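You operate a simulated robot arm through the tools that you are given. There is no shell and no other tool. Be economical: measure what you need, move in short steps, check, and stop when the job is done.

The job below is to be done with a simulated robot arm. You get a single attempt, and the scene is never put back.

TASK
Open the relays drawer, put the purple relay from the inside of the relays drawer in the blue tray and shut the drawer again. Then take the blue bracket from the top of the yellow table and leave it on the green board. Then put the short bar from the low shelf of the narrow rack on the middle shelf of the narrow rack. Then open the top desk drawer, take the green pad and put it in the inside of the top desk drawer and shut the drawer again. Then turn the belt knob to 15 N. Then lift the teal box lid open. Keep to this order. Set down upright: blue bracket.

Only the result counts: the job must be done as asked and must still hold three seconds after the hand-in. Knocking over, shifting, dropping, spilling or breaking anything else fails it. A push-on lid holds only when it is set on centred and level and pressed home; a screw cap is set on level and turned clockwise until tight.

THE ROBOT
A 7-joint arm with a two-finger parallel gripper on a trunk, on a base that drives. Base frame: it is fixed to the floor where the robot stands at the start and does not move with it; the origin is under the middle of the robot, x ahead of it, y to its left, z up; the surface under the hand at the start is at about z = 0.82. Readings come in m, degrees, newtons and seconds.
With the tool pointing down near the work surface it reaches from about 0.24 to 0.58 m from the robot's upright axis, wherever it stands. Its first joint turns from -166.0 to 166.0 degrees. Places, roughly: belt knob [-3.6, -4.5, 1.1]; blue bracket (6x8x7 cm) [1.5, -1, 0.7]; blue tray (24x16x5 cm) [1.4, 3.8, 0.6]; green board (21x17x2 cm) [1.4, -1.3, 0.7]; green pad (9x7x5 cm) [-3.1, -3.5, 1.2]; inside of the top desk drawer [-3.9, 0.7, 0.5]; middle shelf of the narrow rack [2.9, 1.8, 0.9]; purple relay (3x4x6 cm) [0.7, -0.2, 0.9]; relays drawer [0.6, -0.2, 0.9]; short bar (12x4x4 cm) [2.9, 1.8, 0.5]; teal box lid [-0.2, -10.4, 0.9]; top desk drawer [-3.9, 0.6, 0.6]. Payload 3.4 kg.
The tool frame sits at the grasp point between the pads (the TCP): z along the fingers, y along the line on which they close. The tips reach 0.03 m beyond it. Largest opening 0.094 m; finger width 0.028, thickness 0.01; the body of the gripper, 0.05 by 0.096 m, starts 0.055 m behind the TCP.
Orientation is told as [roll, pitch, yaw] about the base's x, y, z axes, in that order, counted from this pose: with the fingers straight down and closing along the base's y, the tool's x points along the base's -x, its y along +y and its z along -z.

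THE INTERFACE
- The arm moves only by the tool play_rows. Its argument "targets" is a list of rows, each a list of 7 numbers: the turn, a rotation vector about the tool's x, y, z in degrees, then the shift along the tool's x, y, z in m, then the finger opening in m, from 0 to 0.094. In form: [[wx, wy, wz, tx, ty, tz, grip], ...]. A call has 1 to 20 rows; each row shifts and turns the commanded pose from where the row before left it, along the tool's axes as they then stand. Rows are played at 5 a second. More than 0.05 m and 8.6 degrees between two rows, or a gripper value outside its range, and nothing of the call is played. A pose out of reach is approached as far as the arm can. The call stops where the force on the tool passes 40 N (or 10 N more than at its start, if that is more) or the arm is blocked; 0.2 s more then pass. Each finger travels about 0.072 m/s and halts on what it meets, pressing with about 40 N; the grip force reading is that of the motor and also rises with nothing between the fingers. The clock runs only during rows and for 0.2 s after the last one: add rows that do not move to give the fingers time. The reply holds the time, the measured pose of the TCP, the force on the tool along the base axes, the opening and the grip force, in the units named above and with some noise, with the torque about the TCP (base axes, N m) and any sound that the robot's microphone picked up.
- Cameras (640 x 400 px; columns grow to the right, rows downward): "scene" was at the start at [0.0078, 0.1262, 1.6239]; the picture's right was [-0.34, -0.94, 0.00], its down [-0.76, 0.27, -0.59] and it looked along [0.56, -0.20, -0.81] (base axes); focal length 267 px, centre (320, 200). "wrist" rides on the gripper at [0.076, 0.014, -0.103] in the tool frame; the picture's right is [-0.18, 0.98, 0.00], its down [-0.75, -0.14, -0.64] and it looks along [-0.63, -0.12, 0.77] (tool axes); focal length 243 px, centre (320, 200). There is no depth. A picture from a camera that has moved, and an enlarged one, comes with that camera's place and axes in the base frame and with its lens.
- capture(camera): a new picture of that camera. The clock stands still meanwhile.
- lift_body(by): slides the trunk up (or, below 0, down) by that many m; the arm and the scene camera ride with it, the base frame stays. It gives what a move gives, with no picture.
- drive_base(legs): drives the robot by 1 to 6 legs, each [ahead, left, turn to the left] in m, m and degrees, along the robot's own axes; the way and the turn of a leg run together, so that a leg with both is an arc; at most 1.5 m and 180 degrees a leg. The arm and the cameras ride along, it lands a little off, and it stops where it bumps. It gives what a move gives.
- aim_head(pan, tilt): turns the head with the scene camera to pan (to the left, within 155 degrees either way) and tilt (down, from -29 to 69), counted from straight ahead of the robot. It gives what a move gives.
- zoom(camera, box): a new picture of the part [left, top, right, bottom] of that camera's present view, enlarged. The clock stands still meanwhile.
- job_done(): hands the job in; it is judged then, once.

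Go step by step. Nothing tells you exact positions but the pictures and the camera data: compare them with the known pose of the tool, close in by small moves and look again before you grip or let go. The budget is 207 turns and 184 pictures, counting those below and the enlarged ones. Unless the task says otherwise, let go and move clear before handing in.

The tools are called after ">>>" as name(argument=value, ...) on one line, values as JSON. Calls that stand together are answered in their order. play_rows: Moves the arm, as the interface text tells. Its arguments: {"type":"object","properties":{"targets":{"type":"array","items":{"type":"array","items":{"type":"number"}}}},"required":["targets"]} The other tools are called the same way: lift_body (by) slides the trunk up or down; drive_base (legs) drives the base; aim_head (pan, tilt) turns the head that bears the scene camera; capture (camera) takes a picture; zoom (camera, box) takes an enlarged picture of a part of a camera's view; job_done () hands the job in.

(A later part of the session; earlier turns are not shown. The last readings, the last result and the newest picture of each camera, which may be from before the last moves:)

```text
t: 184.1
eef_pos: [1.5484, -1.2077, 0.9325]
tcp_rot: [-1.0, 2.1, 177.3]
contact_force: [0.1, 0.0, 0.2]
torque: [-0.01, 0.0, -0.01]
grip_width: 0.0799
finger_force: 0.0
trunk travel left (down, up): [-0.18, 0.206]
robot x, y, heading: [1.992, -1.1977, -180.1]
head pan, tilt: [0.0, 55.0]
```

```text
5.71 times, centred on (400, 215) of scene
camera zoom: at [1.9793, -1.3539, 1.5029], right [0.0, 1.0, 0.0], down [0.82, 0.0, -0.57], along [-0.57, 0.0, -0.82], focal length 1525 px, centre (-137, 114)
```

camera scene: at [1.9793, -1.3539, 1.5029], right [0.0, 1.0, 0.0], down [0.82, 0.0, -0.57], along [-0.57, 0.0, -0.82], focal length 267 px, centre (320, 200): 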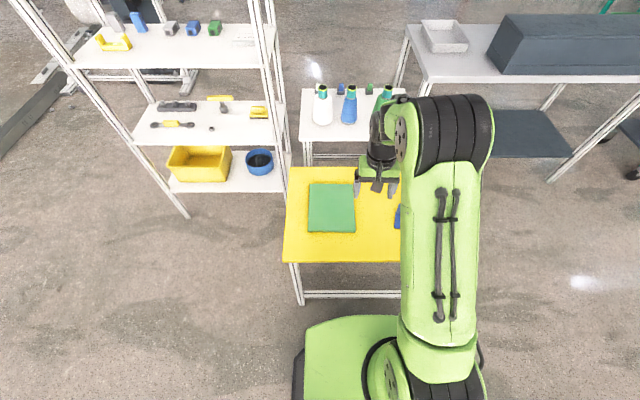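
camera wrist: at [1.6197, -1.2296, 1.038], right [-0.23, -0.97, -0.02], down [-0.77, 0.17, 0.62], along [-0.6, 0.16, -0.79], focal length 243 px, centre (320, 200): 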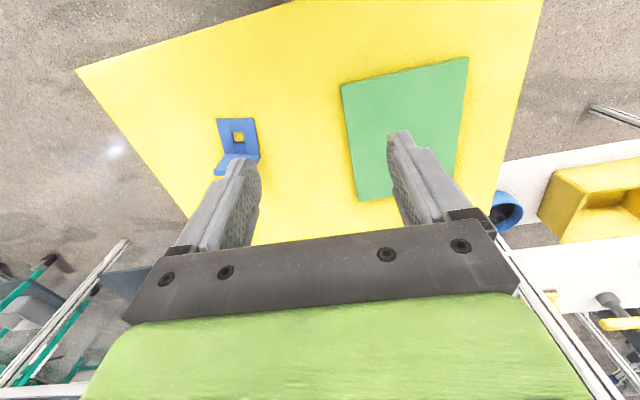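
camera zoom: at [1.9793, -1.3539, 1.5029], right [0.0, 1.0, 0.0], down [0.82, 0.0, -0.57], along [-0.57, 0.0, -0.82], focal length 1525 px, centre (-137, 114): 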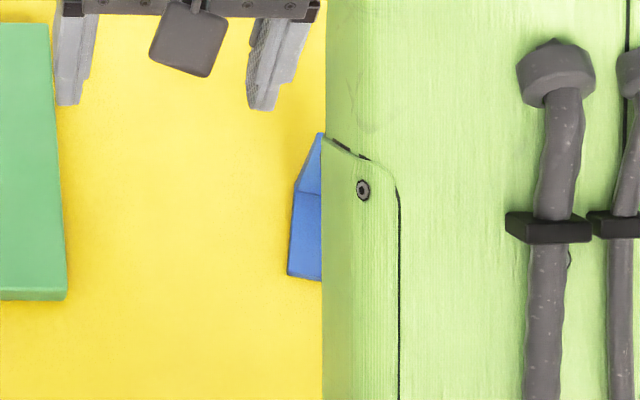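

The bracket's window plate lies on the table toward the robot and the plain plate stands at its far side (~(1.46, -1.05)), yawed ~15°. I move over it and match the yaw.

>>> play_rows(targets=[[0, 0, 0, -0.0213, -0.038, 0.012, 0.085], [0, 0, 0, -0.0213, -0.038, 0.012, 0.09], [0, 0, 0, -0.0213, -0.038, 0.012, 0.09], [0, 0, 0, -0.0213, -0.038, 0.012, 0.09], [0, -2, 7.3, 0, 0, 0, 0.09], [0, 0, 7.3, 0, 0, 0, 0.09], [0, 0, 0, 0, 0, 0, 0.09]])

>>> capture(camera="wrist")

>>> zoom(camera="scene", box=[270, 130, 470, 260])

```text
t: 185.7
eef_pos: [1.4724, -1.052, 0.8843]
tcp_rot: [-1.3, -0.5, 162.7]
contact_force: [0.8, 0.0, -0.8]
torque: [-0.01, -0.03, -0.01]
grip_width: 0.0904
finger_force: 0.1
trunk travel left (down, up): [-0.18, 0.206]
robot x, y, heading: [1.9941, -1.205, -180.0]
head pan, tilt: [0.0, 55.0]
```

```text
114 pictures are left
camera wrist: at [1.5404, -1.0913, 0.9872], right [-0.47, -0.88, -0.02], down [-0.68, 0.35, 0.65], along [-0.57, 0.32, -0.76], focal length 243 px, centre (320, 200)
```

wrist: 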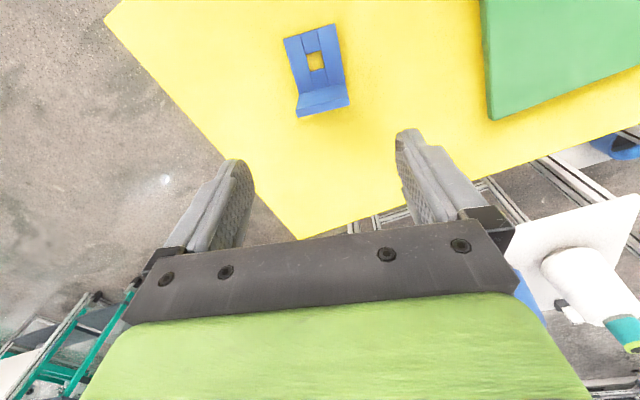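

```text
3.08 times, centred on (370, 195) of scene
camera zoom: at [1.9793, -1.354, 1.5031], right [0.0, 1.0, 0.0], down [0.82, 0.0, -0.57], along [-0.57, 0.0, -0.82], focal length 821 px, centre (166, 215)
```

zoom: 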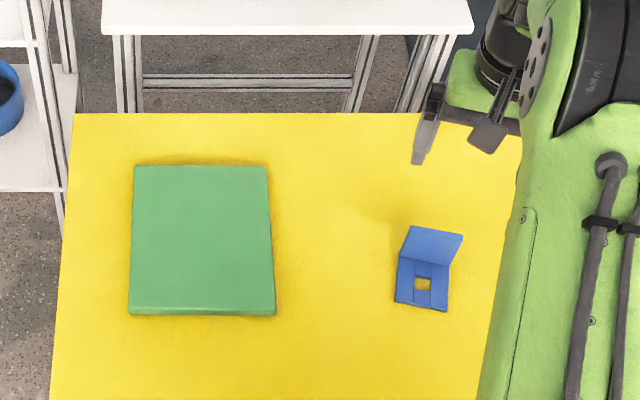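

Triangulated: bracket's upright plate at (1.455, -1.041), table z≈0.645, plate top ≈0.705. I descend partly and check.

>>> play_rows(targets=[[0, 0, 0, -0.0052, -0.0025, 0.03, 0.09], [0, 0, 0, -0.0052, -0.0025, 0.03, 0.09], [0, 0, 0, 0, 0, 0.03, 0.09], [0, 0, 0, 0, 0, 0.03, 0.09], [0, 0, 0, 0, 0, 0, 0.09]])

>>> capture(camera="wrist")

>>> zoom(camera="scene", box=[330, 130, 470, 250])

```text
t: 186.9
eef_pos: [1.4633, -1.0412, 0.7649]
tcp_rot: [-1.1, -0.3, 162.9]
contact_force: [-1.1, -0.3, -0.4]
torque: [0.02, 0.01, -0.02]
grip_width: 0.09
finger_force: 0.0
trunk travel left (down, up): [-0.18, 0.206]
robot x, y, heading: [1.994, -1.1998, -179.9]
head pan, tilt: [0.0, 55.0]
```

```text
112 pictures are left
camera wrist: at [1.5322, -1.0812, 0.8666], right [-0.47, -0.88, -0.02], down [-0.68, 0.34, 0.65], along [-0.57, 0.32, -0.76], focal length 243 px, centre (320, 200)
```

wrist: 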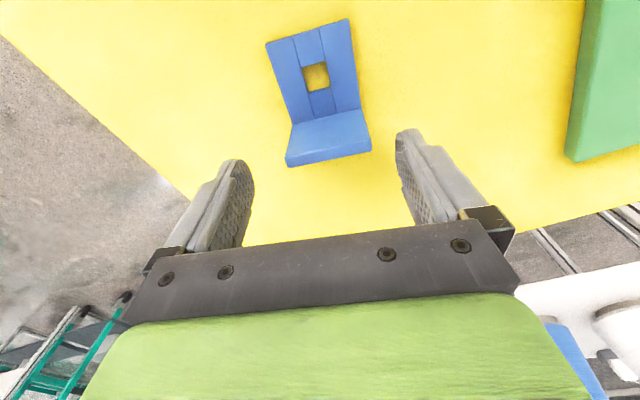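

```text
3.33 times, centred on (400, 190) of scene
camera zoom: at [1.9794, -1.3539, 1.5031], right [0.0, 1.0, 0.0], down [0.82, 0.0, -0.57], along [-0.57, 0.0, -0.82], focal length 890 px, centre (53, 233)
```

zoom: 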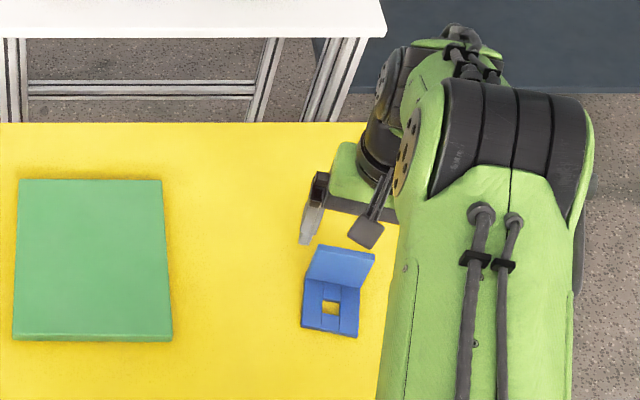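

Well aligned. I descend to grip height and close.

>>> play_rows(targets=[[0, 0, 0, 0, 0, 0.025, 0.09], [0, 0, 0, 0, 0, 0.025, 0.09], [0, 0, 0, 0, 0, 0.02, 0.09], [0, 0, 0, 0, 0, 0, 0.09]])

>>> capture(camera="wrist")

```text
t: 187.9
eef_pos: [1.465, -1.0408, 0.6957]
tcp_rot: [-1.2, -0.4, 162.8]
contact_force: [0.1, -0.7, -0.5]
torque: [-0.03, 0.02, 0.01]
grip_width: 0.0899
finger_force: 0.1
trunk travel left (down, up): [-0.18, 0.206]
robot x, y, heading: [1.9915, -1.2031, -180.0]
head pan, tilt: [0.0, 55.0]
```

```text
110 pictures are left
camera wrist: at [1.5323, -1.0801, 0.7975], right [-0.47, -0.88, -0.02], down [-0.68, 0.34, 0.65], along [-0.57, 0.32, -0.76], focal length 243 px, centre (320, 200)
```

wrist: 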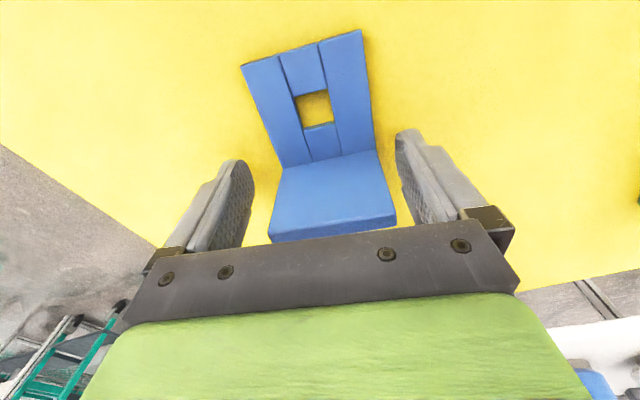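

>>> play_rows(targets=[[0, 0, 0, 0, 0.004, 0.003, 0.08], [0, 0, 0, 0, 0, 0, 0.05], [0, 0, 0, 0, 0, 0, 0.02], [0, 0, 0, 0, 0, 0, 0.0], [0, 0, 0, 0, 0, 0, 0.0]])

>>> play_rows(targets=[[0, 0, 0, 0, 0, -0.03, 0.0], [0, 0, 0, 0, 0, -0.04, 0.0], [0, 0, 0, 0, 0, -0.03, 0.0], [0, 0, 0, 0, 0, 0, 0.0]])

>>> capture(camera="wrist")

>>> capture(camera="scene")

```text
t: 189.1
eef_pos: [1.4636, -1.0443, 0.6936]
tcp_rot: [-1.2, -0.4, 162.8]
contact_force: [-1.9, -1.3, 0.7]
torque: [-0.18, 0.13, -0.02]
grip_width: 0.0616
finger_force: 39.9
trunk travel left (down, up): [-0.18, 0.206]
robot x, y, heading: [1.9924, -1.2, -179.7]
head pan, tilt: [0.0, 55.0]
```

```text
t: 190.1
eef_pos: [1.4621, -1.0458, 0.7914]
tcp_rot: [-1.3, -0.3, 162.9]
contact_force: [-0.8, 0.3, -2.3]
torque: [-0.02, 0.03, 0.0]
grip_width: 0.0617
finger_force: 39.6
trunk travel left (down, up): [-0.18, 0.206]
robot x, y, heading: [1.9954, -1.2016, -179.8]
head pan, tilt: [0.0, 55.0]
```

```text
109 pictures are left
camera wrist: at [1.5304, -1.0856, 0.8944], right [-0.47, -0.88, -0.02], down [-0.68, 0.34, 0.65], along [-0.57, 0.32, -0.76], focal length 243 px, centre (320, 200)
```

wrist: 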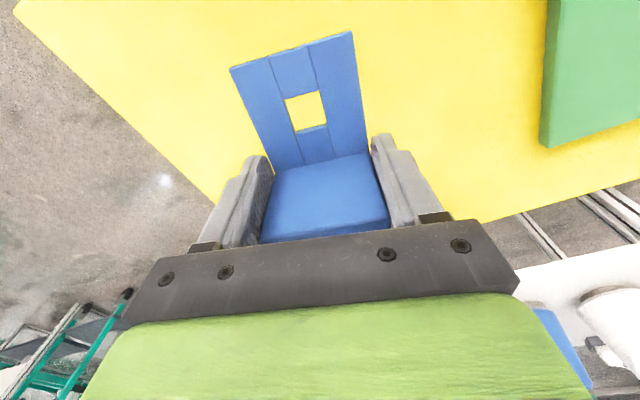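

```text
108 pictures are left
camera scene: at [1.9787, -1.3537, 1.5031], right [0.0, 1.0, 0.0], down [0.82, 0.0, -0.57], along [-0.57, 0.0, -0.82], focal length 267 px, centre (320, 200)
```

scene: 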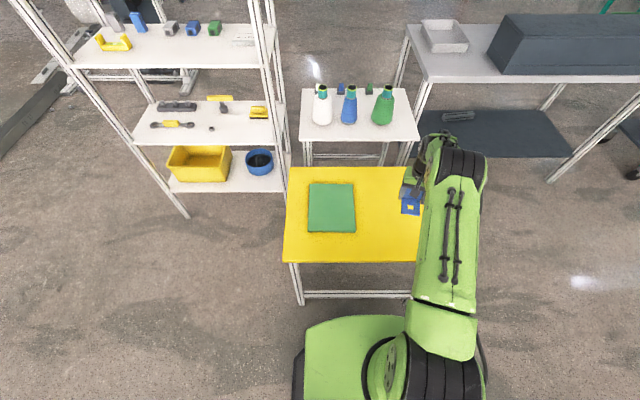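

Bracket held firmly. The board centre is about (1.424, -1.31), top z≈0.665. I carry the bracket over it.

>>> play_rows(targets=[[0, 0, 0, 0.0096, 0.0431, 0, 0.0], [0, 0, 0, 0.0096, 0.0431, 0, 0.0], [0, 0, 0, 0.0096, 0.0431, 0, 0.0], [0, 0, 0, 0.0096, 0.0431, 0, 0.0], [0, 0, 0, 0.0096, 0.0431, 0, 0.0], [0, 0, 0, 0.0096, 0.0431, 0, 0.0], [0, 0, 0, 0, 0, 0.03, 0.0], [0, 0, 0, 0, 0, 0, 0.0]])

>>> capture(camera="wrist")

>>> capture(camera="scene")

```text
t: 191.9
eef_pos: [1.4417, -1.3108, 0.7564]
tcp_rot: [-1.2, -0.1, 162.9]
contact_force: [0.7, -0.1, -1.5]
torque: [0.02, 0.03, -0.01]
grip_width: 0.0614
finger_force: 40.6
trunk travel left (down, up): [-0.18, 0.206]
robot x, y, heading: [1.9923, -1.204, -180.0]
head pan, tilt: [0.0, 55.0]
```

```text
107 pictures are left
camera wrist: at [1.5098, -1.3508, 0.8589], right [-0.47, -0.88, -0.02], down [-0.68, 0.34, 0.65], along [-0.57, 0.32, -0.76], focal length 243 px, centre (320, 200)
```

wrist: 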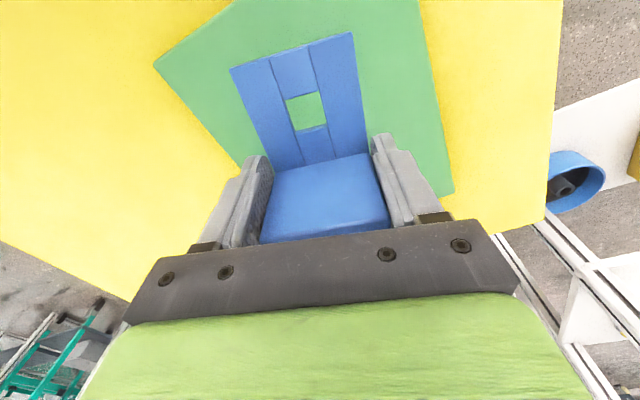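

```text
106 pictures are left
camera scene: at [1.9793, -1.3542, 1.5031], right [0.0, 1.0, 0.0], down [0.82, 0.0, -0.57], along [-0.57, 0.0, -0.82], focal length 267 px, centre (320, 200)
```

scene: 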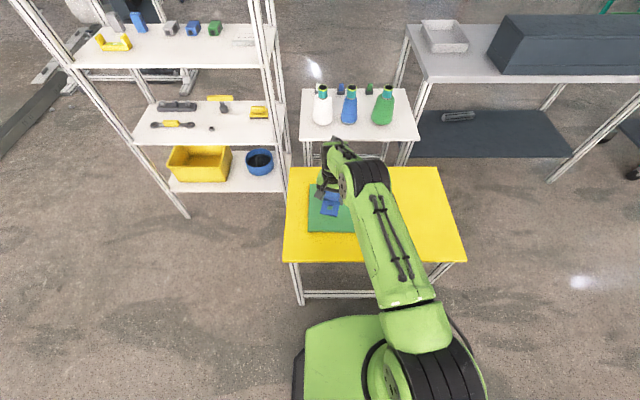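

>>> play_rows(targets=[[0, 0, 0, 0, 0, 0.02, 0.0], [0, 0, 0, 0, 0, 0.012, 0.0], [0, 0, 0, 0, 0, 0.006, 0.0], [0, 0, 0, 0, 0, 0.004, 0.0], [0, 0, 0, 0, 0, 0, 0.0]])

>>> zoom(camera="scene", box=[280, 150, 400, 270])

```text
t: 193.1
eef_pos: [1.4422, -1.3093, 0.713]
tcp_rot: [-1.2, -0.3, 162.8]
contact_force: [-0.5, 0.1, -1.5]
torque: [0.01, 0.01, 0.03]
grip_width: 0.0616
finger_force: 39.5
trunk travel left (down, up): [-0.18, 0.206]
robot x, y, heading: [1.9943, -1.2017, -180.0]
head pan, tilt: [0.0, 55.0]
```

```text
3.33 times, centred on (340, 210) of scene
camera zoom: at [1.9789, -1.354, 1.5031], right [0.0, 1.0, 0.0], down [0.82, 0.0, -0.57], along [-0.57, 0.0, -0.82], focal length 890 px, centre (253, 167)
```

zoom: 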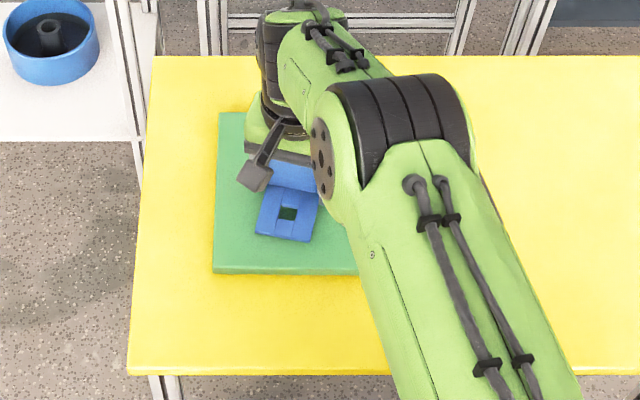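

>>> play_rows(targets=[[0, 0, 0, 0, 0, 0.003, 0.0], [0, 0, 0, 0, 0, 0.003, 0.0], [0, 0, 0, 0, 0, 0, 0.0]])

```text
t: 193.9
eef_pos: [1.4399, -1.3088, 0.7081]
tcp_rot: [-1.0, -0.4, 162.7]
contact_force: [-0.4, 0.1, 0.3]
torque: [-0.08, 0.04, 0.01]
grip_width: 0.0616
finger_force: 40.5
trunk travel left (down, up): [-0.18, 0.206]
robot x, y, heading: [1.9915, -1.199, -180.1]
head pan, tilt: [0.0, 55.0]
```

Contact beginning. I settle 2 mm and release, then rise straight up.

>>> play_rows(targets=[[0, 0, 0, 0, 0, 0.002, 0.0], [0, 0, 0, 0, 0, 0, 0.065], [0, 0, 0, 0, 0, 0, 0.09], [0, 0, 0, 0, 0, 0, 0.09], [0, 0, 0, 0, 0, -0.03, 0.09], [0, 0, 0, 0, 0, -0.04, 0.09], [0, 0, 0, 0, 0, -0.04, 0.09], [0, 0, 0, 0, 0, -0.04, 0.09], [0, 0, 0, 0, 0, -0.04, 0.09], [0, 0, 0, 0, 0, 0, 0.09]])

>>> capture(camera="wrist")

>>> zoom(camera="scene", box=[280, 150, 400, 270])

```text
t: 196.1
eef_pos: [1.4395, -1.3131, 0.8976]
tcp_rot: [-1.2, -0.4, 162.8]
contact_force: [0.7, -0.6, -0.4]
torque: [0.02, 0.0, -0.04]
grip_width: 0.0899
finger_force: 0.0
trunk travel left (down, up): [-0.18, 0.206]
robot x, y, heading: [1.9924, -1.2006, -179.9]
head pan, tilt: [0.0, 55.0]
```

```text
104 pictures are left
camera wrist: at [1.5083, -1.353, 0.9993], right [-0.47, -0.88, -0.02], down [-0.68, 0.34, 0.65], along [-0.57, 0.32, -0.76], focal length 243 px, centre (320, 200)
```

wrist: 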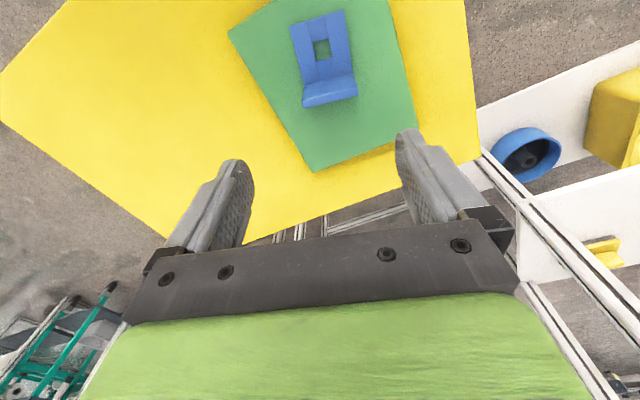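

```text
3.33 times, centred on (340, 210) of scene
camera zoom: at [1.9788, -1.354, 1.503], right [0.0, 1.0, 0.0], down [0.82, 0.0, -0.57], along [-0.57, 0.0, -0.82], focal length 890 px, centre (253, 167)
```

zoom: 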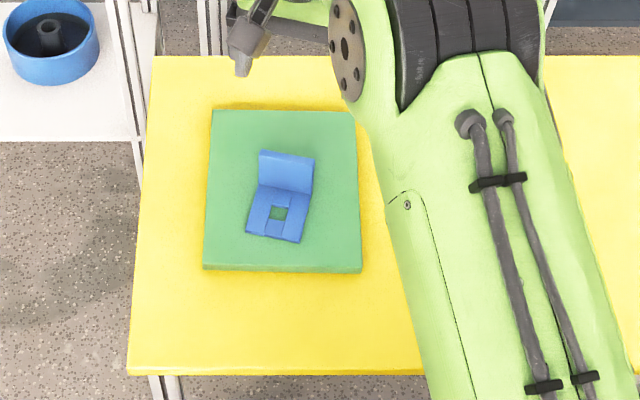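

Bracket stands on the board. Next is the narrow rack near (2.9, 1.8); I retract the arm and drive toward it.

>>> play_rows(targets=[[0, 0, -7.3, 0.02, -0.03, -0.02, 0.09], [0, 0, -7.3, 0.03, -0.03, -0.02, 0.09], [0, 0, 0, 0.03, -0.03, -0.02, 0.09], [0, 0, 0, 0.04, 0, -0.02, 0.09], [0, 0, 0, 0.03, 0, 0, 0.09], [0, 0, 0, 0, 0, 0, 0.09]])

>>> drive_base(legs=[[-0.15, 0, 0], [0, -1.5, 0], [0, 0, -90]])

>>> aim_head(pan=-30, tilt=25)

>>> capture(camera="scene")

```text
t: 197.5
eef_pos: [1.6051, -1.242, 0.9781]
tcp_rot: [-1.1, 0.0, 177.4]
contact_force: [0.1, -0.8, 1.1]
torque: [-0.02, -0.01, -0.01]
grip_width: 0.09
finger_force: 0.1
trunk travel left (down, up): [-0.18, 0.206]
robot x, y, heading: [1.992, -1.2004, -180.0]
head pan, tilt: [0.0, 55.0]
```

```text
t: 209.7
eef_pos: [2.1096, 0.6853, 0.9771]
tcp_rot: [-1.2, -0.1, 87.1]
contact_force: [0.2, -0.2, -1.2]
torque: [0.0, -0.03, -0.02]
grip_width: 0.0901
finger_force: 0.1
trunk travel left (down, up): [-0.18, 0.206]
robot x, y, heading: [2.1484, 0.2947, 89.9]
head pan, tilt: [0.0, 55.0]
```

```text
t: 210.6
eef_pos: [2.11, 0.686, 0.9776]
tcp_rot: [-1.2, 0.0, 87.2]
contact_force: [0.8, -0.5, 0.0]
torque: [0.0, 0.01, 0.01]
grip_width: 0.0898
finger_force: 0.1
trunk travel left (down, up): [-0.18, 0.206]
robot x, y, heading: [2.1494, 0.2953, 89.9]
head pan, tilt: [-30.0, 25.0]
```

```text
102 pictures are left
camera scene: at [2.0425, 0.3168, 1.547], right [0.86, -0.5, 0.0], down [-0.21, -0.37, -0.91], along [0.46, 0.78, -0.42], focal length 267 px, centre (320, 200)
```

scene: 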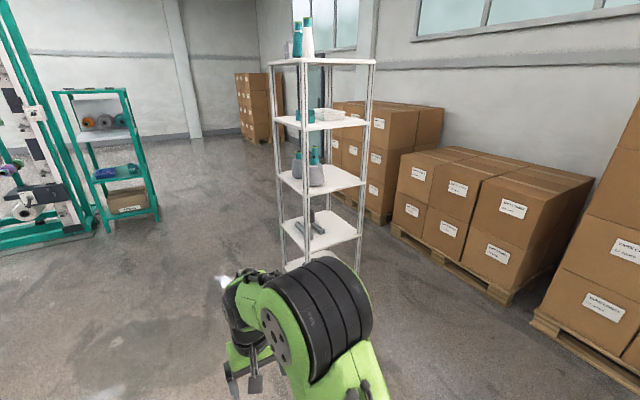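

>>> zoom(camera="scene", box=[250, 100, 400, 270])

>>> drive_base(legs=[[0, -0.65, 0], [0.35, 0, 0]])

>>> aim_head(pan=0, tilt=35)

>>> capture(camera="scene")

```text
2.35 times, centred on (325, 185) of scene
camera zoom: at [2.0425, 0.3168, 1.547], right [0.86, -0.5, 0.0], down [-0.21, -0.37, -0.91], along [0.46, 0.78, -0.42], focal length 628 px, centre (308, 235)
```

zoom: 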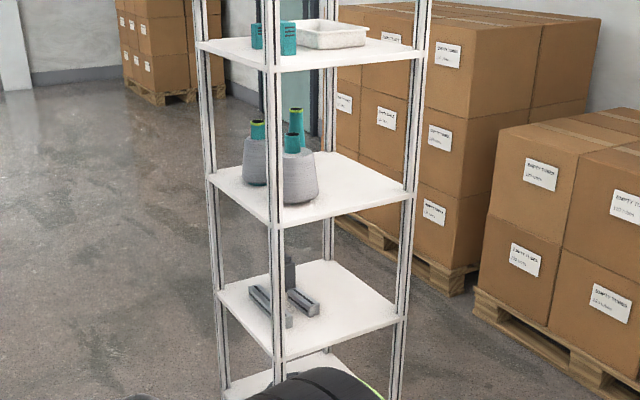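

```text
t: 216.1
eef_pos: [2.7599, 1.0354, 0.977]
tcp_rot: [-1.2, 0.0, 87.5]
contact_force: [0.5, 0.6, -0.1]
torque: [-0.01, -0.01, 0.01]
grip_width: 0.09
finger_force: 0.0
trunk travel left (down, up): [-0.18, 0.206]
robot x, y, heading: [2.8038, 0.6474, 89.9]
head pan, tilt: [-30.0, 25.0]
```

```text
t: 217.1
eef_pos: [2.7585, 1.0356, 0.9778]
tcp_rot: [-1.2, -0.1, 87.6]
contact_force: [0.3, -0.4, 0.1]
torque: [-0.02, 0.01, 0.0]
grip_width: 0.0898
finger_force: 0.0
trunk travel left (down, up): [-0.18, 0.206]
robot x, y, heading: [2.7981, 0.6477, 90.1]
head pan, tilt: [0.0, 35.0]
```

```text
100 pictures are left
camera scene: at [2.6468, 0.674, 1.5313], right [1.0, 0.0, 0.0], down [0.0, -0.57, -0.82], along [0.0, 0.82, -0.57], focal length 267 px, centre (320, 200)
```

scene: 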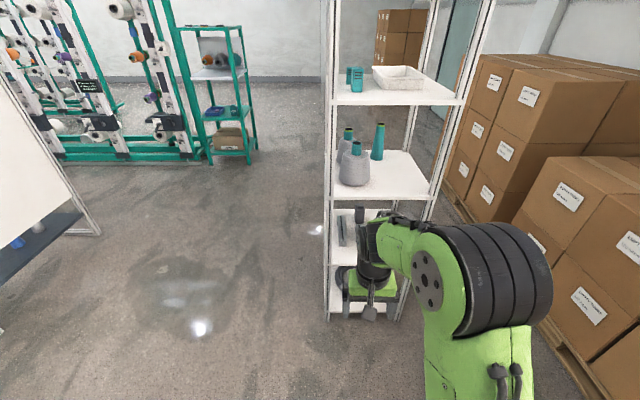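

>>> capture(camera="wrist")

>>> zoom(camera="scene", box=[310, 110, 460, 330])

```text
99 pictures are left
camera wrist: at [2.7379, 0.9582, 1.0799], right [-0.97, 0.23, -0.02], down [0.16, 0.75, 0.65], along [0.16, 0.62, -0.76], focal length 243 px, centre (320, 200)
```

wrist: 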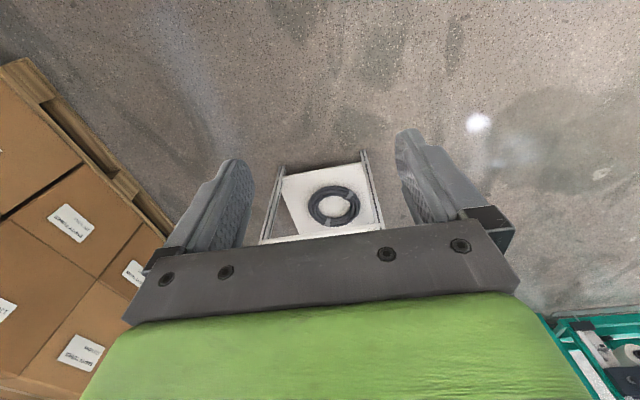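

```text
1.82 times, centred on (385, 220) of scene
camera zoom: at [2.6468, 0.674, 1.5313], right [1.0, 0.0, 0.0], down [0.0, -0.57, -0.82], along [0.0, 0.82, -0.57], focal length 485 px, centre (202, 164)
```

zoom: 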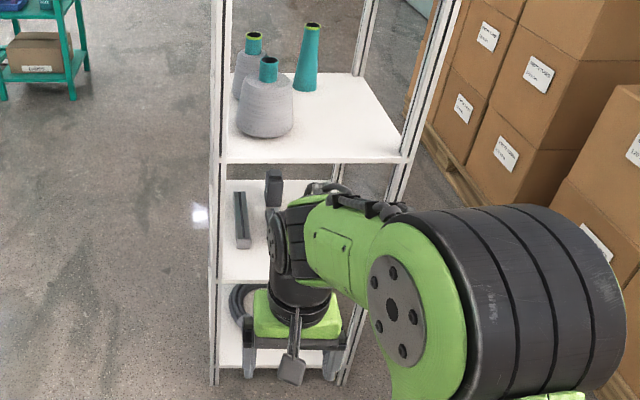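

Rack front is at y≈1.607 (x 2.71–3.1), middle shelf z≈0.89, low shelf ≈0.5. The shorter bar lies along y near (2.89, 1.79). I lower the trunk, tilt the hand forward, and move to see it better.

>>> lift_body(by=-0.16)

>>> play_rows(targets=[[0, -8, 0, 0, 0, -0.005, 0.07], [0, -8, 0, 0, 0, -0.005, 0.07], [0, -8, 0, 0, 0, -0.005, 0.07], [0, -8, 0, 0, 0, -0.005, 0.07], [0, -8, 0, 0, 0, 0, 0.07], [0, -8, 0, 0, 0, 0, 0.07], [0, 0, 0, 0, 0, 0, 0.07]])

>>> drive_base(legs=[[0.3, -0.07, 0]])

>>> capture(camera="wrist")

>>> capture(camera="scene")

```text
t: 218.9
eef_pos: [2.7581, 1.0354, 0.8172]
tcp_rot: [-1.3, -0.1, 87.6]
contact_force: [-0.4, 0.7, -0.5]
torque: [0.01, 0.03, -0.01]
grip_width: 0.0902
finger_force: 0.0
trunk travel left (down, up): [-0.02, 0.366]
robot x, y, heading: [2.8028, 0.6429, 90.1]
head pan, tilt: [0.0, 35.0]
```

```text
t: 220.5
eef_pos: [2.7574, 1.0314, 0.8363]
tcp_rot: [-1.7, -44.0, 88.7]
contact_force: [0.2, -0.3, 0.3]
torque: [0.03, 0.0, 0.01]
grip_width: 0.0697
finger_force: 0.0
out of reach, approached as far as the arm can: row 6
trunk travel left (down, up): [-0.02, 0.366]
robot x, y, heading: [2.7947, 0.6473, 90.1]
head pan, tilt: [0.0, 35.0]
```

```text
t: 222.6
eef_pos: [2.8269, 1.3294, 0.835]
tcp_rot: [-1.7, -44.0, 88.6]
contact_force: [0.2, -0.3, -0.7]
torque: [0.03, 0.01, 0.0]
grip_width: 0.0702
finger_force: 0.0
trunk travel left (down, up): [-0.02, 0.366]
robot x, y, heading: [2.865, 0.9472, 90.1]
head pan, tilt: [0.0, 35.0]
```

```text
97 pictures are left
camera wrist: at [2.8053, 1.2037, 0.8568], right [-0.98, 0.18, 0.11], down [0.12, 0.09, 0.99], along [0.16, 0.98, -0.11], focal length 243 px, centre (320, 200)
```

wrist: 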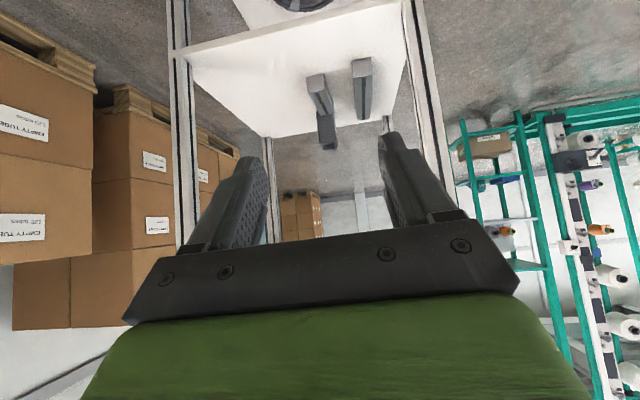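

```text
96 pictures are left
camera scene: at [2.7156, 0.9734, 1.3706], right [1.0, 0.0, 0.0], down [0.0, -0.57, -0.82], along [0.0, 0.82, -0.57], focal length 267 px, centre (320, 200)
```

scene: 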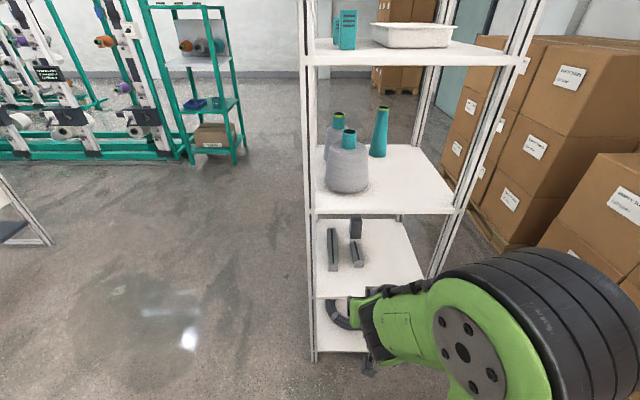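

>>> zoom(camera="scene", box=[295, 205, 435, 305])

>>> zoom(camera="wrist", box=[250, 20, 410, 170])

```text
4.00 times, centred on (365, 255) of scene
camera zoom: at [2.7156, 0.9734, 1.3706], right [1.0, 0.0, 0.0], down [0.0, -0.57, -0.82], along [0.0, 0.82, -0.57], focal length 1068 px, centre (140, -20)
```

zoom: 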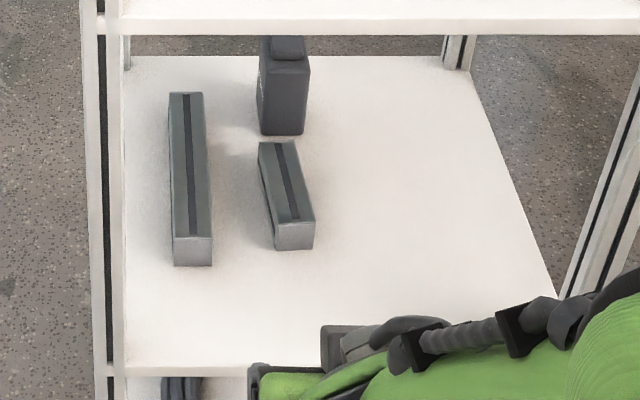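

```text
2.67 times, centred on (330, 95) of wrist
camera zoom: at [2.8053, 1.2037, 0.8568], right [-0.98, 0.18, 0.11], down [0.12, 0.09, 0.99], along [0.16, 0.98, -0.11], focal length 647 px, centre (293, 480)
```

zoom: 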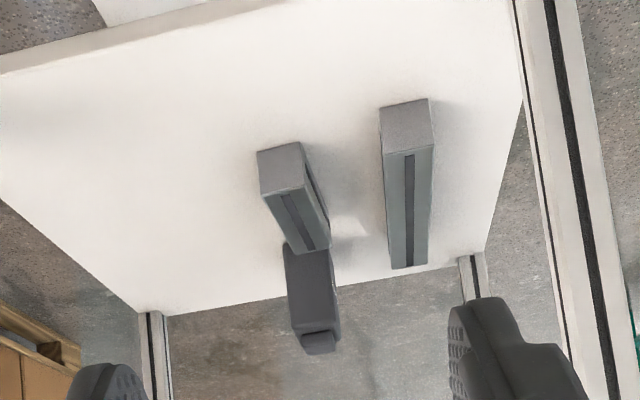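

Measured: short bar centre (2.876, 1.818), top z≈0.513, shelf z≈0.473, yaw ~+3°. I drive closer, lower the hand in front of the shelf gap.

>>> drive_base(legs=[[0.21, -0.04, 0]])

>>> play_rows(targets=[[-2.8, 0, -2.9, 0.025, 0, 0.025, 0.07], [0, 0, 0, 0.032, 0, 0.032, 0.07], [0, 0, 0, 0.032, 0, 0.032, 0.07], [0, 0, 0, 0.032, 0, 0.032, 0.07], [0, 0, 0, 0.02, 0, 0.02, 0.07], [0, 0, 0, 0, 0, 0, 0.07]])

>>> capture(camera="scene")

>>> capture(camera="wrist")

```text
t: 224.2
eef_pos: [2.8664, 1.5419, 0.8355]
tcp_rot: [-1.7, -44.0, 88.6]
contact_force: [-0.2, -0.1, -0.3]
torque: [0.01, -0.03, 0.01]
grip_width: 0.0702
finger_force: 0.1
trunk travel left (down, up): [-0.02, 0.366]
robot x, y, heading: [2.9088, 1.1585, 90.0]
head pan, tilt: [0.0, 35.0]
```

```text
t: 225.6
eef_pos: [2.8666, 1.5546, 0.6391]
tcp_rot: [-1.6, -44.1, 92.5]
contact_force: [-0.3, 0.2, -0.9]
torque: [-0.02, 0.01, 0.01]
grip_width: 0.0699
finger_force: 0.1
out of reach, approached as far as the arm can: row 1, 2
trunk travel left (down, up): [-0.02, 0.366]
robot x, y, heading: [2.9065, 1.1586, 90.2]
head pan, tilt: [0.0, 35.0]
```

```text
93 pictures are left
camera scene: at [2.7553, 1.1851, 1.3707], right [1.0, 0.0, 0.0], down [0.0, -0.57, -0.82], along [0.0, 0.82, -0.57], focal length 267 px, centre (320, 200)
```

scene: 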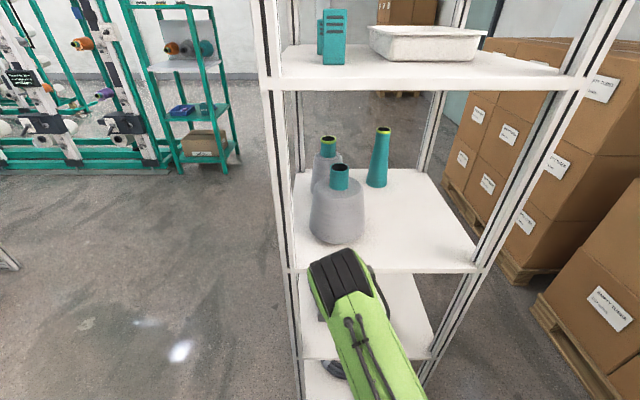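

```text
92 pictures are left
camera wrist: at [2.855, 1.4264, 0.6615], right [-0.99, 0.11, 0.11], down [0.12, 0.1, 0.99], along [0.1, 0.99, -0.11], focal length 243 px, centre (320, 200)
```

wrist: 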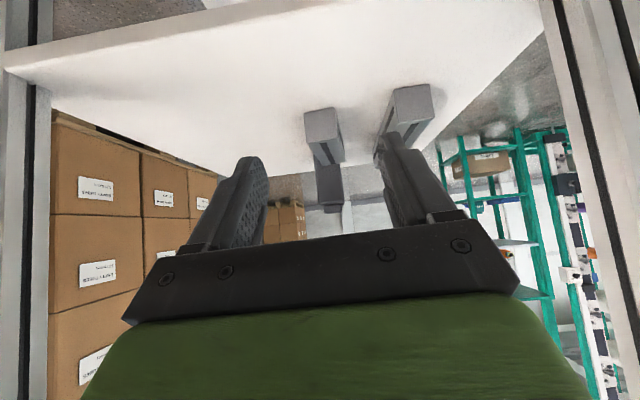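

Estimates of shelf height differ by ~2 cm between views, so I approach stepwise.

>>> play_rows(targets=[[0, 0, 0, -0.019, -0.005, 0.032, 0.07], [0, 0, 0, -0.019, -0.005, 0.032, 0.07], [0, 0, 0, 0, 0, 0, 0.07]])

>>> capture(camera="scene")

>>> capture(camera="wrist")

```text
t: 226.4
eef_pos: [2.8758, 1.6259, 0.6209]
tcp_rot: [-1.8, -43.9, 92.7]
contact_force: [-0.1, 0.0, -1.2]
torque: [0.01, -0.02, 0.02]
grip_width: 0.0701
finger_force: 0.0
trunk travel left (down, up): [-0.02, 0.366]
robot x, y, heading: [2.9069, 1.1572, 90.1]
head pan, tilt: [0.0, 35.0]
```

```text
91 pictures are left
camera scene: at [2.7553, 1.1851, 1.3706], right [1.0, 0.0, 0.0], down [0.0, -0.57, -0.82], along [0.0, 0.82, -0.57], focal length 267 px, centre (320, 200)
```

scene: 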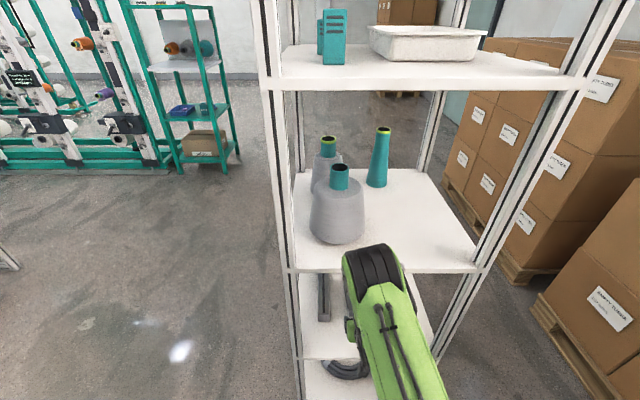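

```text
90 pictures are left
camera wrist: at [2.8639, 1.4984, 0.6423], right [-0.99, 0.11, 0.11], down [0.12, 0.1, 0.99], along [0.1, 0.99, -0.11], focal length 243 px, centre (320, 200)
```

wrist: 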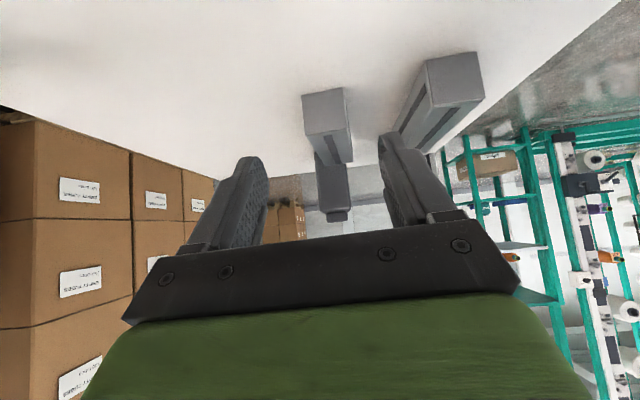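

Closer view suggests shelf z≈0.515 and bar centre (2.868, 1.78), top ≈0.555. I continue forward at this height.

>>> play_rows(targets=[[0, 0, 0, -0.024, 0, 0.023, 0.07], [0, 0, 0, -0.024, 0, 0.023, 0.07], [0, 0, 0, -0.024, 0, 0.023, 0.07], [0, 0, 0, 0, 0, 0, 0.07]])

>>> capture(camera="scene")

>>> capture(camera="wrist")

```text
t: 227.4
eef_pos: [2.8721, 1.7208, 0.6211]
tcp_rot: [-1.7, -43.9, 92.7]
contact_force: [0.6, 0.0, -1.0]
torque: [0.01, 0.01, 0.01]
grip_width: 0.0697
finger_force: 0.0
trunk travel left (down, up): [-0.02, 0.366]
robot x, y, heading: [2.9097, 1.1573, 90.2]
head pan, tilt: [0.0, 35.0]
```

```text
89 pictures are left
camera scene: at [2.7549, 1.1787, 1.3705], right [1.0, 0.0, 0.0], down [0.0, -0.57, -0.82], along [0.0, 0.82, -0.57], focal length 267 px, centre (320, 200)
```

scene: 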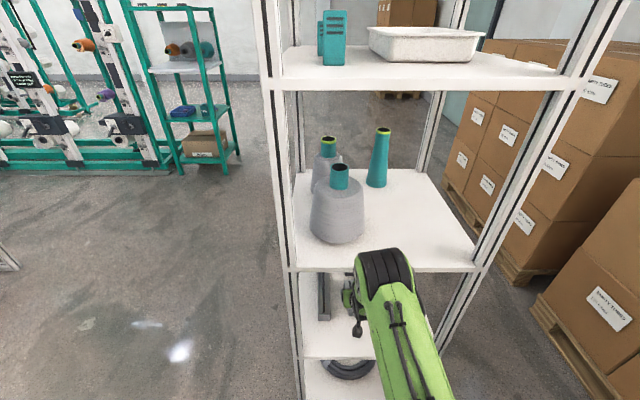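

```text
88 pictures are left
camera wrist: at [2.8605, 1.5939, 0.6428], right [-0.99, 0.11, 0.11], down [0.12, 0.1, 0.99], along [0.09, 0.99, -0.11], focal length 243 px, centre (320, 200)
```

wrist: 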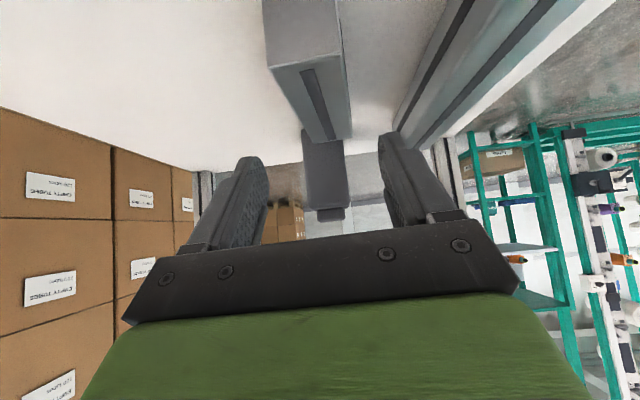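

>>> play_rows(targets=[[-1, 0, -1, 0.0028, 0.001, 0.0288, 0.065], [0, 0, 0, 0.0028, 0.001, 0.0288, 0.065], [0, 0, 0, 0.0028, 0.001, 0.0288, 0.065], [0, 0, 0, 0, 0, 0, 0.065]])

>>> capture(camera="scene")

>>> capture(camera="wrist")

```text
t: 228.4
eef_pos: [2.8685, 1.7798, 0.5541]
tcp_rot: [-1.6, -43.9, 94.0]
contact_force: [-0.2, -0.2, -0.4]
torque: [0.01, -0.01, 0.02]
grip_width: 0.0651
finger_force: 0.0
trunk travel left (down, up): [-0.02, 0.366]
robot x, y, heading: [2.9078, 1.1601, 90.0]
head pan, tilt: [0.0, 35.0]
```

```text
87 pictures are left
camera scene: at [2.7553, 1.1854, 1.3707], right [1.0, 0.0, 0.0], down [0.0, -0.57, -0.82], along [0.0, 0.82, -0.57], focal length 267 px, centre (320, 200)
```

scene: 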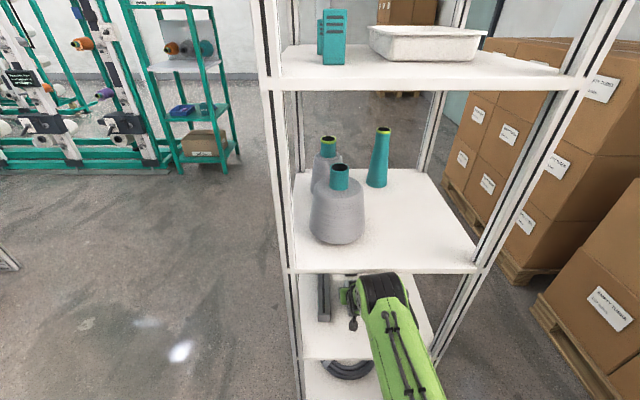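

```text
86 pictures are left
camera wrist: at [2.8595, 1.6522, 0.5753], right [-0.99, 0.08, 0.11], down [0.12, 0.1, 0.99], along [0.07, 0.99, -0.11], focal length 243 px, centre (320, 200)
```

wrist: 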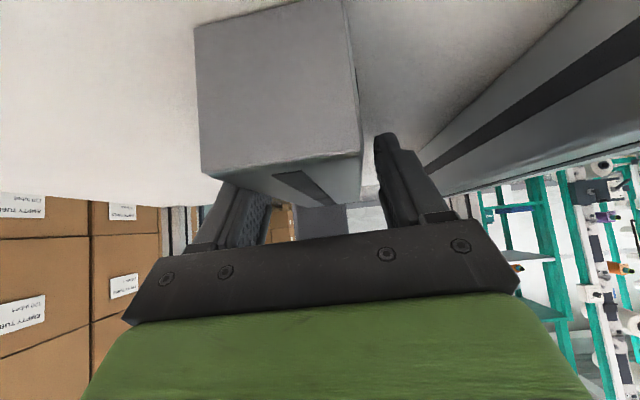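

Bar lies between the fingers. Close.

>>> play_rows(targets=[[0, 0, 0, 0, 0, 0, 0.04], [0, 0, 0, 0, 0, 0, 0.0], [0, 0, 0, 0, 0, 0, 0.0], [0, 0, 0, 0, 0, 0, 0.0], [0, 0, 0, -0.014, 0, -0.014, 0.0], [0, 0, 0, 0, 0, 0, 0.0]])

>>> capture(camera="wrist")

```text
t: 229.8
eef_pos: [2.8684, 1.7799, 0.5743]
tcp_rot: [-1.7, -43.9, 94.0]
contact_force: [-0.1, -0.2, -1.8]
torque: [0.01, 0.0, -0.01]
grip_width: 0.0439
finger_force: 40.3
trunk travel left (down, up): [-0.02, 0.366]
robot x, y, heading: [2.909, 1.1576, 89.8]
head pan, tilt: [0.0, 35.0]
```

```text
85 pictures are left
camera wrist: at [2.8593, 1.6516, 0.595], right [-0.99, 0.08, 0.11], down [0.12, 0.1, 0.99], along [0.07, 0.99, -0.11], focal length 243 px, centre (320, 200)
```

wrist: 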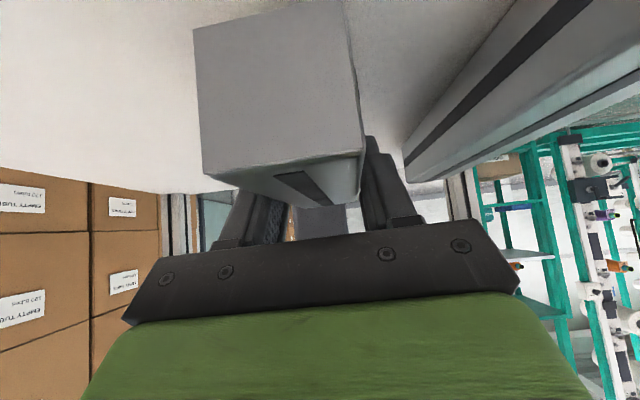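

Bar held. I raise a little, drive straight back out, lift the trunk, and shift right 0.11 m for the free half of the middle shelf.

>>> play_rows(targets=[[0, 0, 0, -0.018, 0, -0.018, 0.0], [0, 0, 0, -0.018, 0, -0.018, 0.0], [0, 0, 0, 0, 0, 0, 0.0]])

>>> drive_base(legs=[[-0.38, 0, 0]])

>>> lift_body(by=0.366)

>>> drive_base(legs=[[0, -0.11, 0]])

>>> aim_head(pan=0, tilt=45)

>>> capture(camera="scene")

>>> capture(camera="wrist")

```text
t: 230.8
eef_pos: [2.8689, 1.7441, 0.5636]
tcp_rot: [-1.9, -37.5, 94.5]
contact_force: [0.9, -0.9, -1.4]
torque: [0.07, -0.01, -0.04]
grip_width: 0.0436
finger_force: 40.3
trunk travel left (down, up): [-0.02, 0.366]
robot x, y, heading: [2.9096, 1.1548, 89.9]
head pan, tilt: [0.0, 35.0]
stopped in row 3: the arm was blocked; the commanded pose is now the measured one
```

```text
t: 233.3
eef_pos: [2.8704, 1.3614, 0.5653]
tcp_rot: [-1.9, -37.8, 94.3]
contact_force: [0.1, -0.3, -1.9]
torque: [0.03, 0.0, -0.01]
grip_width: 0.0439
finger_force: 40.3
trunk travel left (down, up): [-0.02, 0.366]
robot x, y, heading: [2.9088, 0.7695, 90.0]
head pan, tilt: [0.0, 35.0]
```

```text
t: 236.8
eef_pos: [2.8705, 1.3634, 0.9308]
tcp_rot: [-1.9, -37.8, 94.4]
contact_force: [0.1, 0.6, -1.5]
torque: [0.01, 0.01, 0.0]
grip_width: 0.0437
finger_force: 39.4
trunk travel left (down, up): [-0.386, 0.0]
robot x, y, heading: [2.9067, 0.7728, 90.2]
head pan, tilt: [0.0, 35.0]
```

```text
t: 238.0
eef_pos: [2.9811, 1.3632, 0.9309]
tcp_rot: [-1.8, -37.7, 94.2]
contact_force: [0.9, -0.5, -2.9]
torque: [0.04, 0.04, 0.0]
grip_width: 0.0436
finger_force: 39.8
trunk travel left (down, up): [-0.386, 0.0]
robot x, y, heading: [3.0203, 0.7735, 90.1]
head pan, tilt: [0.0, 35.0]
```

```text
t: 238.7
eef_pos: [2.9804, 1.3625, 0.9306]
tcp_rot: [-1.9, -37.8, 94.3]
contact_force: [0.8, 0.5, -2.2]
torque: [-0.01, -0.03, 0.01]
grip_width: 0.0437
finger_force: 40.4
trunk travel left (down, up): [-0.386, 0.0]
robot x, y, heading: [3.0212, 0.7729, 90.1]
head pan, tilt: [0.0, 45.0]
```

```text
84 pictures are left
camera scene: at [2.8659, 0.7935, 1.7213], right [1.0, 0.0, 0.0], down [0.0, -0.71, -0.71], along [0.0, 0.71, -0.71], focal length 267 px, centre (320, 200)
```

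scene: 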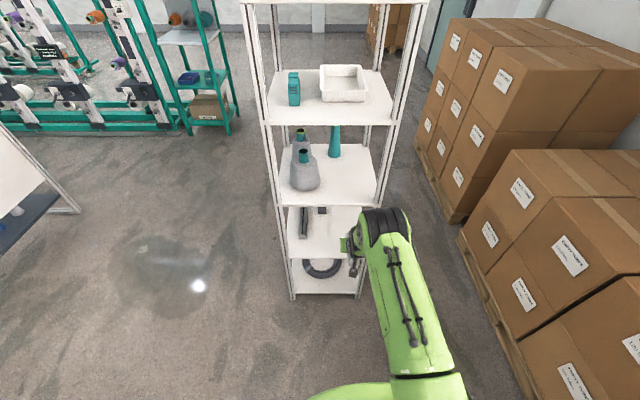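

```text
83 pictures are left
camera wrist: at [2.9714, 1.2378, 0.9646], right [-0.99, 0.09, 0.09], down [0.1, 0.21, 0.97], along [0.07, 0.97, -0.22], focal length 243 px, centre (320, 200)
```

wrist: 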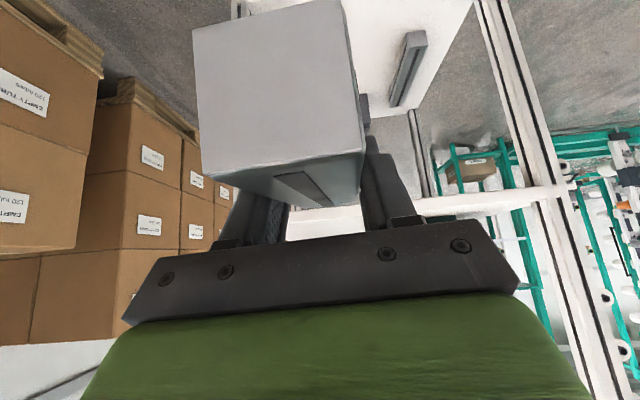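

The elbow apparently brushed the shelf edge while raising, tilting the hand by 6°, but nothing moved. I restore the tilt and raise to clear the middle shelf.

>>> play_rows(targets=[[0, -6.2, 0, 0, 0, 0, 0.0], [0, 0, 0, -0.024, 0, -0.025, 0.0], [0, 0, 0, -0.024, 0, -0.025, 0.0], [0, 0, 0, 0, 0, 0, 0.0]])

>>> zoom(camera="scene", box=[240, 50, 420, 310])

```text
t: 239.7
eef_pos: [2.9802, 1.3629, 0.9979]
tcp_rot: [-2.1, -43.9, 94.6]
contact_force: [0.0, 0.4, -2.5]
torque: [0.03, -0.01, -0.03]
grip_width: 0.0441
finger_force: 39.8
trunk travel left (down, up): [-0.386, 0.0]
robot x, y, heading: [3.0197, 0.7739, 90.3]
head pan, tilt: [0.0, 45.0]
```

```text
1.54 times, centred on (330, 180) of scene
camera zoom: at [2.8659, 0.7941, 1.7213], right [1.0, 0.0, 0.0], down [0.0, -0.71, -0.71], along [0.0, 0.71, -0.71], focal length 411 px, centre (305, 231)
```

zoom: 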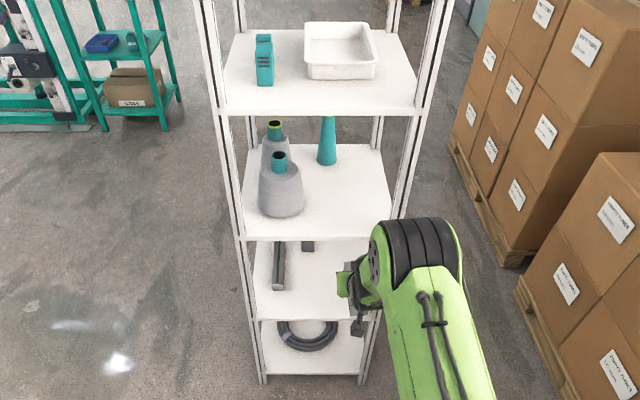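

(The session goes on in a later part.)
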